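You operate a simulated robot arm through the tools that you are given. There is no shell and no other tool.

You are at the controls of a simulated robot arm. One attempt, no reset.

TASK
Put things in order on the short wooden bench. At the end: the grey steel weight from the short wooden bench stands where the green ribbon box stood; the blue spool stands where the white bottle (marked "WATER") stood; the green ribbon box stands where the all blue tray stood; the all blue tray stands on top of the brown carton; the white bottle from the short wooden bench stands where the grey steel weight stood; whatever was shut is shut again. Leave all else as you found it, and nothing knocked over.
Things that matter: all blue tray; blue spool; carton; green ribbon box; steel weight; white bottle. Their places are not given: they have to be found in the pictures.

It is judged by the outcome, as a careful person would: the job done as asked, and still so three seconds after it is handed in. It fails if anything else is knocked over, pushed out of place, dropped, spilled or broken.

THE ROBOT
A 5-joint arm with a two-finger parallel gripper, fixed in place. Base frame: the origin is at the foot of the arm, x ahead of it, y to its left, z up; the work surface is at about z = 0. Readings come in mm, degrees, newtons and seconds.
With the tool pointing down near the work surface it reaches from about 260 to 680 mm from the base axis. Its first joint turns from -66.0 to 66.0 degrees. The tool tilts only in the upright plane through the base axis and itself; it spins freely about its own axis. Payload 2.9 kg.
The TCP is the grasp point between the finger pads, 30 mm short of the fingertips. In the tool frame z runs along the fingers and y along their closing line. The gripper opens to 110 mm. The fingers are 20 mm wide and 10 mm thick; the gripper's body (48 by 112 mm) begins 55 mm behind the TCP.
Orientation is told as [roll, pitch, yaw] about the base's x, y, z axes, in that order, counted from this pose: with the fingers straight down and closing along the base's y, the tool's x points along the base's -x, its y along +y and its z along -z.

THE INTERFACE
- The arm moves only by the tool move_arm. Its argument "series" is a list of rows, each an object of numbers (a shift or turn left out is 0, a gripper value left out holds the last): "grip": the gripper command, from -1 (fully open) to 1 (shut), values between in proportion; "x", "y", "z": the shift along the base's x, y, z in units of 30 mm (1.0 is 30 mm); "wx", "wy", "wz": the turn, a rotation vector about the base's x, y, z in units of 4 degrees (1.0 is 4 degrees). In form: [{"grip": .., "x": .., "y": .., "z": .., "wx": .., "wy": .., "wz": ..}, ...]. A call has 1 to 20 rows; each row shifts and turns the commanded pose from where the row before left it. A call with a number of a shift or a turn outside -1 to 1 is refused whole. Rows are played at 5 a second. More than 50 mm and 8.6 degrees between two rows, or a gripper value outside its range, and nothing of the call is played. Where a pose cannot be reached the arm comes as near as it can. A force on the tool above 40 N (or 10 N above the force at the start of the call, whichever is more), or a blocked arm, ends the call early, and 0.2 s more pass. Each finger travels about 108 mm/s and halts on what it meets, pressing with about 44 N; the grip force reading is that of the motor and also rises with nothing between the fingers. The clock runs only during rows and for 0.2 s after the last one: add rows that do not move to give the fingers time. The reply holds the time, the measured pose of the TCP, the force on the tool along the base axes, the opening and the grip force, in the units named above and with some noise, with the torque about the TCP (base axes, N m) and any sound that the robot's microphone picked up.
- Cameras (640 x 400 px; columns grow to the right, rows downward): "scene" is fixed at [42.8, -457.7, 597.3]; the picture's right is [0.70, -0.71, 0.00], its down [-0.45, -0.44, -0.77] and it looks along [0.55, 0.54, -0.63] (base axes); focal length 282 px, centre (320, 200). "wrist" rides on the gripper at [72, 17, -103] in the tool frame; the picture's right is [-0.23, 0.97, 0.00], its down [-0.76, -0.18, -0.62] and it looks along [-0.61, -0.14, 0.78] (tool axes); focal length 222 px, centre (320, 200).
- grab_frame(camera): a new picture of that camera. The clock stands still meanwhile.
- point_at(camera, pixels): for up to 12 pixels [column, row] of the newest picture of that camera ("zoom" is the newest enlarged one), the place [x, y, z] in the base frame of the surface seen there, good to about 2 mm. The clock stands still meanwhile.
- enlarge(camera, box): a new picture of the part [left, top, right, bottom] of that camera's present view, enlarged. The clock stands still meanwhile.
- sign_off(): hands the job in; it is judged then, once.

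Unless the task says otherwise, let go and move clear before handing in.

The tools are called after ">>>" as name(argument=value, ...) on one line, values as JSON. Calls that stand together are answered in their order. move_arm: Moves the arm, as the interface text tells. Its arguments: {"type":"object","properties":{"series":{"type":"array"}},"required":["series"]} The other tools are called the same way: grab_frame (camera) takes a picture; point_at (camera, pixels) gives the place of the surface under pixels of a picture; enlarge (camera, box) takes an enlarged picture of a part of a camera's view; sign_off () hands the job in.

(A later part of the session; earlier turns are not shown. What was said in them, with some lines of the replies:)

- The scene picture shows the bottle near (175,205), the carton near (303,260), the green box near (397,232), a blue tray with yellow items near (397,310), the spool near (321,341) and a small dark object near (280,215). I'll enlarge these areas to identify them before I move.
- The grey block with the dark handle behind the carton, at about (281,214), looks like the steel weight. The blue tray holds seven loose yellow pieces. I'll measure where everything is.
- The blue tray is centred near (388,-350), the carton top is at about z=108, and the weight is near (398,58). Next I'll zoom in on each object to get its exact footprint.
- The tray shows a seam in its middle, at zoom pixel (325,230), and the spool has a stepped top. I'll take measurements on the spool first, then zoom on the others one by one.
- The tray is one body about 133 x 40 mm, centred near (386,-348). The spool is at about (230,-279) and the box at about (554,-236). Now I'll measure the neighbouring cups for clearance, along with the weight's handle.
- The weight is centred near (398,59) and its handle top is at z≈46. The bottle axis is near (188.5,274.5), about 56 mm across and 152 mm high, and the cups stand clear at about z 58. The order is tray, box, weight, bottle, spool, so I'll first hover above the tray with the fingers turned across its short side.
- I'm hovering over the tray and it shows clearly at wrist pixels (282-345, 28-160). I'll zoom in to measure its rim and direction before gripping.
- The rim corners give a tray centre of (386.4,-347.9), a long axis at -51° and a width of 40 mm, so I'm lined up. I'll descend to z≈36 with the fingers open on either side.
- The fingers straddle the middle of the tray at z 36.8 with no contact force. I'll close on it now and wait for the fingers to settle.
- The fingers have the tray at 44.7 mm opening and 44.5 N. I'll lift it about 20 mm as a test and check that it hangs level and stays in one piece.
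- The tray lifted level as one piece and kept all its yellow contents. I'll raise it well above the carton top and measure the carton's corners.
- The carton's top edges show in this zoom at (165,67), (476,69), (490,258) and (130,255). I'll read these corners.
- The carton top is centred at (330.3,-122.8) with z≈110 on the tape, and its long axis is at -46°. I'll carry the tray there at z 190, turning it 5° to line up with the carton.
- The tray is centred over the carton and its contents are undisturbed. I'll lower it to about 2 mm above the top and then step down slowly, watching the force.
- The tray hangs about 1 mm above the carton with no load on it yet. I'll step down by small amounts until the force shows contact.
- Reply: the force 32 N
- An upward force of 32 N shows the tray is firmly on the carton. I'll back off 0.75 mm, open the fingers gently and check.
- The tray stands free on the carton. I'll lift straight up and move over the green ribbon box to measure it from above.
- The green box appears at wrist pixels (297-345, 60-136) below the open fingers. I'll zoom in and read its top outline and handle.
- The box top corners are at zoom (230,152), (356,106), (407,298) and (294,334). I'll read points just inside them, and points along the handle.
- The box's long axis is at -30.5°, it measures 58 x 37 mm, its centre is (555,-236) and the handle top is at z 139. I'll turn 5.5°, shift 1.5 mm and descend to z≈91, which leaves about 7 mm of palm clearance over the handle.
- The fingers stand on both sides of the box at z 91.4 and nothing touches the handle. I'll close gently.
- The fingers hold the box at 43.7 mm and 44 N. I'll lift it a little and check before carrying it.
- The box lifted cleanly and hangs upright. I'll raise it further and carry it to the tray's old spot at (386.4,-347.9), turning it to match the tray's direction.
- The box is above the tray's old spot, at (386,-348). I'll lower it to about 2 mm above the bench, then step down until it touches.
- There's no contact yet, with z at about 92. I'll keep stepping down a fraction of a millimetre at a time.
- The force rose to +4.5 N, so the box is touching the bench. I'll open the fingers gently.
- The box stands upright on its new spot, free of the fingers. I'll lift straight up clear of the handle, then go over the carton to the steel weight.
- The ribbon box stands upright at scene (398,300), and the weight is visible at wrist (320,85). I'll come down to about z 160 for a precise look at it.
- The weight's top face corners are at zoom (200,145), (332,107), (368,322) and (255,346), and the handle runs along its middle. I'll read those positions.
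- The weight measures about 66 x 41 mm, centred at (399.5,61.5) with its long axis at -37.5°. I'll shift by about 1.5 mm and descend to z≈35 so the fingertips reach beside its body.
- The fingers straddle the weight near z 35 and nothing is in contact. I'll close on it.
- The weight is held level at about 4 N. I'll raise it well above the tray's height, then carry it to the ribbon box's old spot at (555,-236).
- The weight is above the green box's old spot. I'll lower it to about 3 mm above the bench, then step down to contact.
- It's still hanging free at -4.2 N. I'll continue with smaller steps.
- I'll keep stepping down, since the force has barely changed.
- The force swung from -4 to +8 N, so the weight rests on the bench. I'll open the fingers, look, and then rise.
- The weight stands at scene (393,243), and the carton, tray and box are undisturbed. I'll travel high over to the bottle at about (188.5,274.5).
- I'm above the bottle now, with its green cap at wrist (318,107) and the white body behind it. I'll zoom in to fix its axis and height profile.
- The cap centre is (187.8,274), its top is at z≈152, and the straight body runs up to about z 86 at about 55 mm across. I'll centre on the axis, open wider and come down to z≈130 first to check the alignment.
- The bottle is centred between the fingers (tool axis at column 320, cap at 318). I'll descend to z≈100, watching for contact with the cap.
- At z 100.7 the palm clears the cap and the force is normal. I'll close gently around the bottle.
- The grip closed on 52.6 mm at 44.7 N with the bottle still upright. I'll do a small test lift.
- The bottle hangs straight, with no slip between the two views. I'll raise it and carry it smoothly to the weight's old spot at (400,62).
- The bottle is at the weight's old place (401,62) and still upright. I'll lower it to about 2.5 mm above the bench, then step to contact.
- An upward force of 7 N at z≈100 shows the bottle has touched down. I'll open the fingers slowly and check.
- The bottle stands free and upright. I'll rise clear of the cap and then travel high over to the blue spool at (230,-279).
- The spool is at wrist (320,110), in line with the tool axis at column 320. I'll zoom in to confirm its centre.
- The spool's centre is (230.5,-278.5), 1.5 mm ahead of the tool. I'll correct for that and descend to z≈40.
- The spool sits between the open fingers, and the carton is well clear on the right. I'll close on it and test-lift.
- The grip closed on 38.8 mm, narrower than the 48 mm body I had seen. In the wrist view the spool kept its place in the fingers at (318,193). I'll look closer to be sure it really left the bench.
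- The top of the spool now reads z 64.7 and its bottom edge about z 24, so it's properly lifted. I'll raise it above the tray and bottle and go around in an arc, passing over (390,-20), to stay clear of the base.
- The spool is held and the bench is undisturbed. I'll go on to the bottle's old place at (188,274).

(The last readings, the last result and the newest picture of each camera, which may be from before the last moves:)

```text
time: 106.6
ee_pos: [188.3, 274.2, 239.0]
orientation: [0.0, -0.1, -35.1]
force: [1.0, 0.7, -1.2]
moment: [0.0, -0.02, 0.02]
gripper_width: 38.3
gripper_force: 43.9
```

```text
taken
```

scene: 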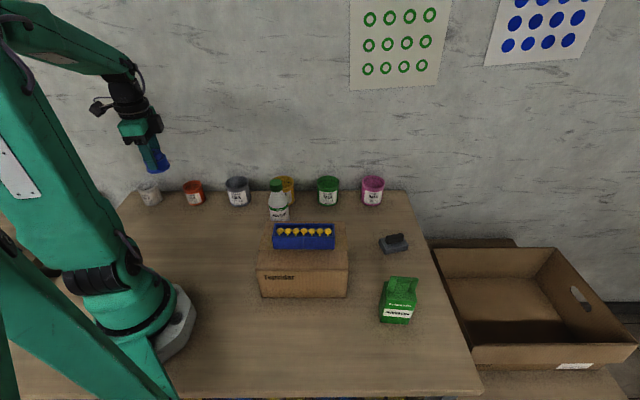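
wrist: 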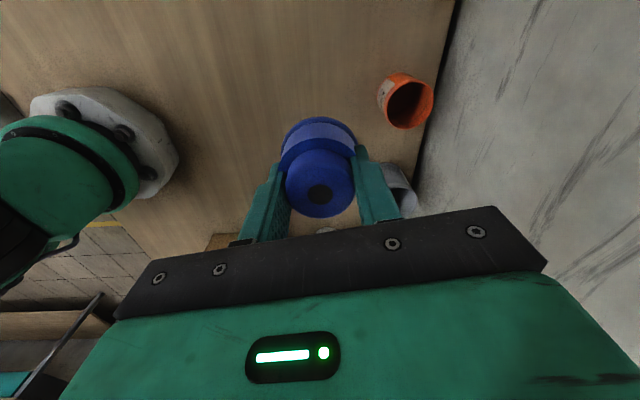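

The spool is over the bottle's old place, with the red cup clear at wrist (405,100). I'll lower it to about 3 mm above the bench, then step down.

>>> move_arm(series=[{"grip": 1, "z": -0.5}, {"z": -0.9}, {"z": -0.9}, {"z": -0.9}, {"z": -0.9}, {"z": -0.9}, {"z": -0.9}, {"z": -0.4}, {"z": -0.2}, {}, {}])

>>> move_arm(series=[{"grip": 1, "z": -0.03}, {"z": -0.03}, {}])

>>> move_arm(series=[{"grip": 1, "z": -0.02}, {}])

>>> move_arm(series=[{"grip": 1, "z": -0.02}, {}])

```text
time: 109.0
ee_pos: [186.3, 273.9, 43.3]
orientation: [0.0, 0.0, -35.0]
force: [0.0, 0.7, -0.5]
moment: [-0.03, 0.01, -0.01]
gripper_width: 38.3
gripper_force: 44.1
```

```text
time: 109.8
ee_pos: [188.7, 273.6, 41.0]
orientation: [-0.1, 0.0, -35.0]
force: [0.3, 0.3, -0.8]
moment: [-0.01, -0.05, 0.0]
gripper_width: 38.7
gripper_force: 44.5
```

```text
time: 110.4
ee_pos: [187.2, 274.9, 41.5]
orientation: [0.1, 0.0, -34.9]
force: [-0.4, 0.4, -0.1]
moment: [0.01, -0.01, -0.01]
gripper_width: 38.3
gripper_force: 44.4
```

```text
time: 111.0
ee_pos: [187.7, 274.0, 40.5]
orientation: [0.0, -0.1, -35.1]
force: [-0.8, -0.1, 6.1]
moment: [-0.03, 0.05, 0.06]
gripper_width: 38.5
gripper_force: 43.9
```

The force of +6 N shows the spool is on the bench. I'll release it gently, check, then rise.

>>> move_arm(series=[{"grip": 0.25}, {"grip": 0.15}, {"grip": 0.0}, {"grip": -0.25}, {"grip": -0.45}, {"grip": -0.45}])

>>> grab_frame(camera="wrist")

>>> enlarge(camera="scene", box=[110, 150, 230, 250])

```text
time: 112.4
ee_pos: [188.4, 273.7, 39.6]
orientation: [0.0, 0.0, -34.9]
force: [0.2, 0.3, 0.4]
moment: [0.02, -0.01, 0.0]
gripper_width: 80.0
gripper_force: 0.0
```

```text
taken
```

wrist: 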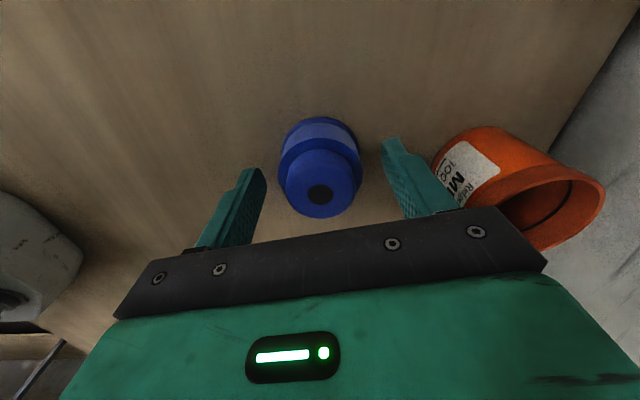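

```text
4.00 times, centred on (170, 200) of scene
```

zoom: 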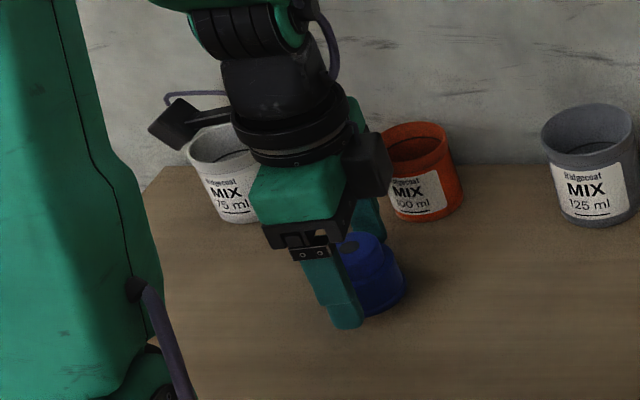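

The spool stands free and upright. I'll rise well clear and move to the starting area so I can check the whole bench.

>>> move_arm(series=[{"grip": -0.45, "z": 0.3}, {"z": 0.7}, {"z": 0.9}, {"z": 0.9}, {"z": 0.9}, {"z": 0.9}, {"z": 0.9}, {"z": 0.9}, {"z": 0.9}, {"z": 0.9}, {"z": 0.9}, {}])

>>> move_arm(series=[{"x": 0.586, "y": -0.84}, {"x": 0.586, "y": -0.84}, {"x": 0.586, "y": -0.84}, {"x": 0.586, "y": -0.84}, {"x": 0.586, "y": -0.84}, {"x": 0.586, "y": -0.84}, {"x": 0.586, "y": -0.84}, {"x": 0.586, "y": -0.84}, {"x": 0.586, "y": -0.84}, {"x": 0.586, "y": -0.84}, {"x": 0.586, "y": -0.84}, {"x": 0.586, "y": -0.84}, {"z": 0.2}, {}, {}])

>>> grab_frame(camera="scene")

>>> grab_frame(camera="wrist")

>>> enlarge(camera="scene", box=[120, 160, 300, 260])

>>> enlarge(camera="scene", box=[240, 190, 440, 370])

```text
time: 115.0
ee_pos: [187.2, 274.3, 314.8]
orientation: [0.0, -0.1, -35.1]
force: [-0.4, 1.4, 0.5]
moment: [-0.04, 0.02, -0.02]
gripper_width: 79.7
gripper_force: 0.1
```

```text
time: 118.2
ee_pos: [398.8, -27.7, 319.6]
orientation: [-0.1, 0.0, -34.9]
force: [-0.3, 0.0, 0.5]
moment: [0.01, -0.02, -0.03]
gripper_width: 79.9
gripper_force: 0.0
```

```text
taken
```

scene: 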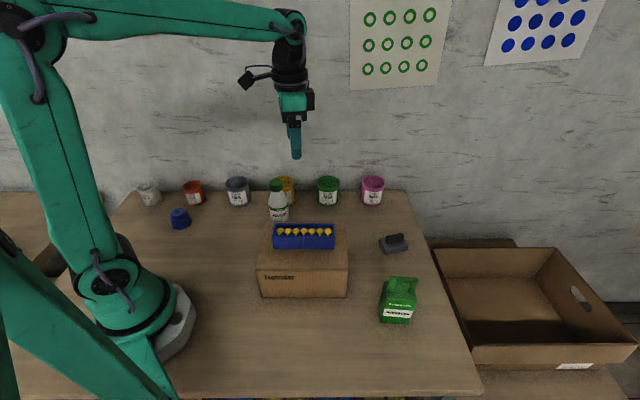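

```text
taken
```

wrist: 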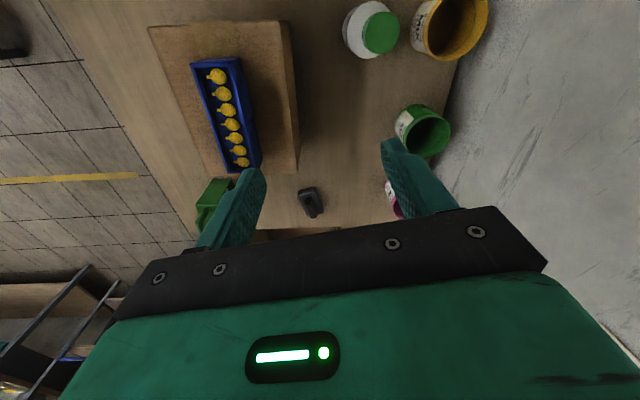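

```text
3.56 times, centred on (210, 210) of scene
```

zoom: 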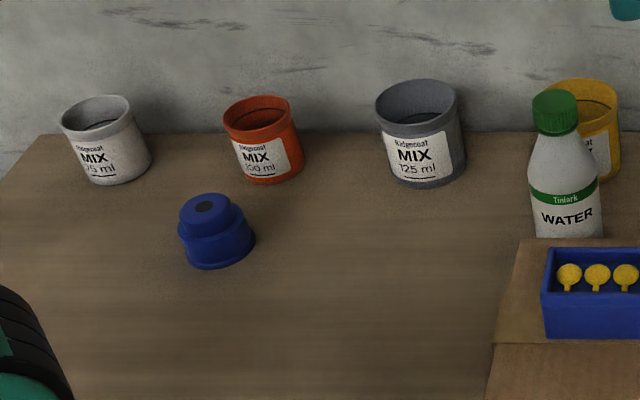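

```text
2.22 times, centred on (340, 280) of scene
```

zoom: 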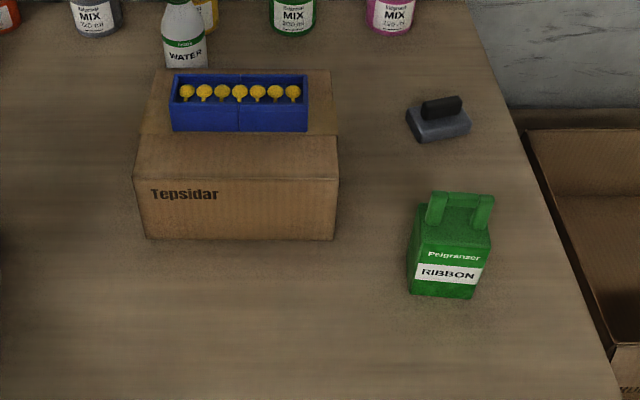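

Everything stands upright: the spool at scene (179,218), bottle at (278,200), tray on the carton, weight at (393,243) and box at (398,300). I'll verify the positions and look at the left side for anything I may have missed.

>>> enlarge(camera="scene", box=[0, 170, 160, 290])

>>> point_at(camera="scene", pixels=[[178, 211], [172, 222], [188, 222], [278, 184], [270, 205], [287, 205], [380, 244], [407, 242], [395, 238], [384, 322], [409, 322], [400, 280]])

>>> point_at(camera="wrist", pixels=[[381, 32], [312, 202], [194, 68], [240, 60], [260, 168], [222, 172], [227, 110], [152, 28], [290, 24], [296, 160], [310, 192], [316, 212]])

```text
3.33 times, centred on (80, 230) of scene
```

zoom: 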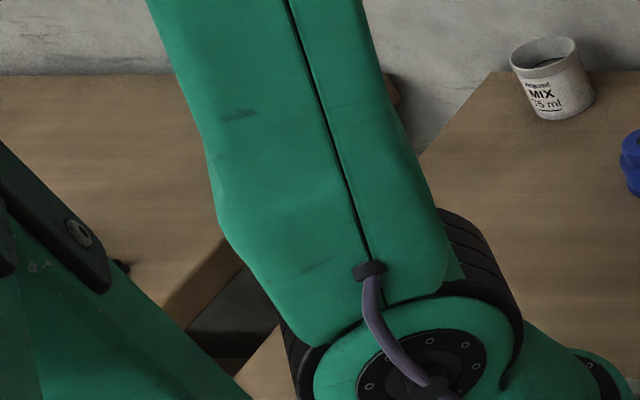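

```text
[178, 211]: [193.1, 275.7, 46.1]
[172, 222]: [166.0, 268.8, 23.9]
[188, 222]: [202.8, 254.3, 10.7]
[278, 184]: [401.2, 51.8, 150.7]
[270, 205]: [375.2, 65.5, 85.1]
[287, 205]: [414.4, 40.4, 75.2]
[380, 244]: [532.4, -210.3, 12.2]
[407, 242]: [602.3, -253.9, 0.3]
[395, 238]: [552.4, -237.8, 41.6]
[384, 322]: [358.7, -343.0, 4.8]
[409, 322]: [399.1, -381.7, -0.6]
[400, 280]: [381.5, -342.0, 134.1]
```

```text
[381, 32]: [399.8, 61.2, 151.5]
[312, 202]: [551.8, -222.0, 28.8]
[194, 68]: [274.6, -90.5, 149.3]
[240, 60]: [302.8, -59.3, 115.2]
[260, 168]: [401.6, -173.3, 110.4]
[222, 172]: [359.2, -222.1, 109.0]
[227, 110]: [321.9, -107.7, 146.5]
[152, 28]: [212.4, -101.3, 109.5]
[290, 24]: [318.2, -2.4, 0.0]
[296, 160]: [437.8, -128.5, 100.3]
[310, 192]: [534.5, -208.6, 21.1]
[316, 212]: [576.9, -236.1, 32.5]
```

The final readings match the targets: the bottle's cap is at (399.8,61.2) on the weight's spot, and the spool's top is near (190,275) on the bottle's spot. The weight is around (555,-235), the box around (386,-347), the tray is flat on the carton, and the carton and cups haven't moved. The arm is clear with nothing held, so I'm handing the job in.

>>> sign_off()

```text
The job is handed in.
```

I moved all five things to their places and handed the job in. The last pictures show everything standing upright:

- **Blue tray:** it sits flat on top of the brown carton, with all seven yellow pieces still inside.
- **Green ribbon box:** it stands where the tray stood.
- **Steel weight:** it stands where the ribbon box stood.
- **White bottle:** it stands where the weight stood.
- **Blue spool:** it stands where the bottle stood.

The carton and the cups did not move, and nothing was opened, so nothing needed shutting again. The weight, bottle and spool measured within a few millimetres of their marks. For the ribbon box I relied mainly on where the arm let go of it, because I did not re-measure its full outline.
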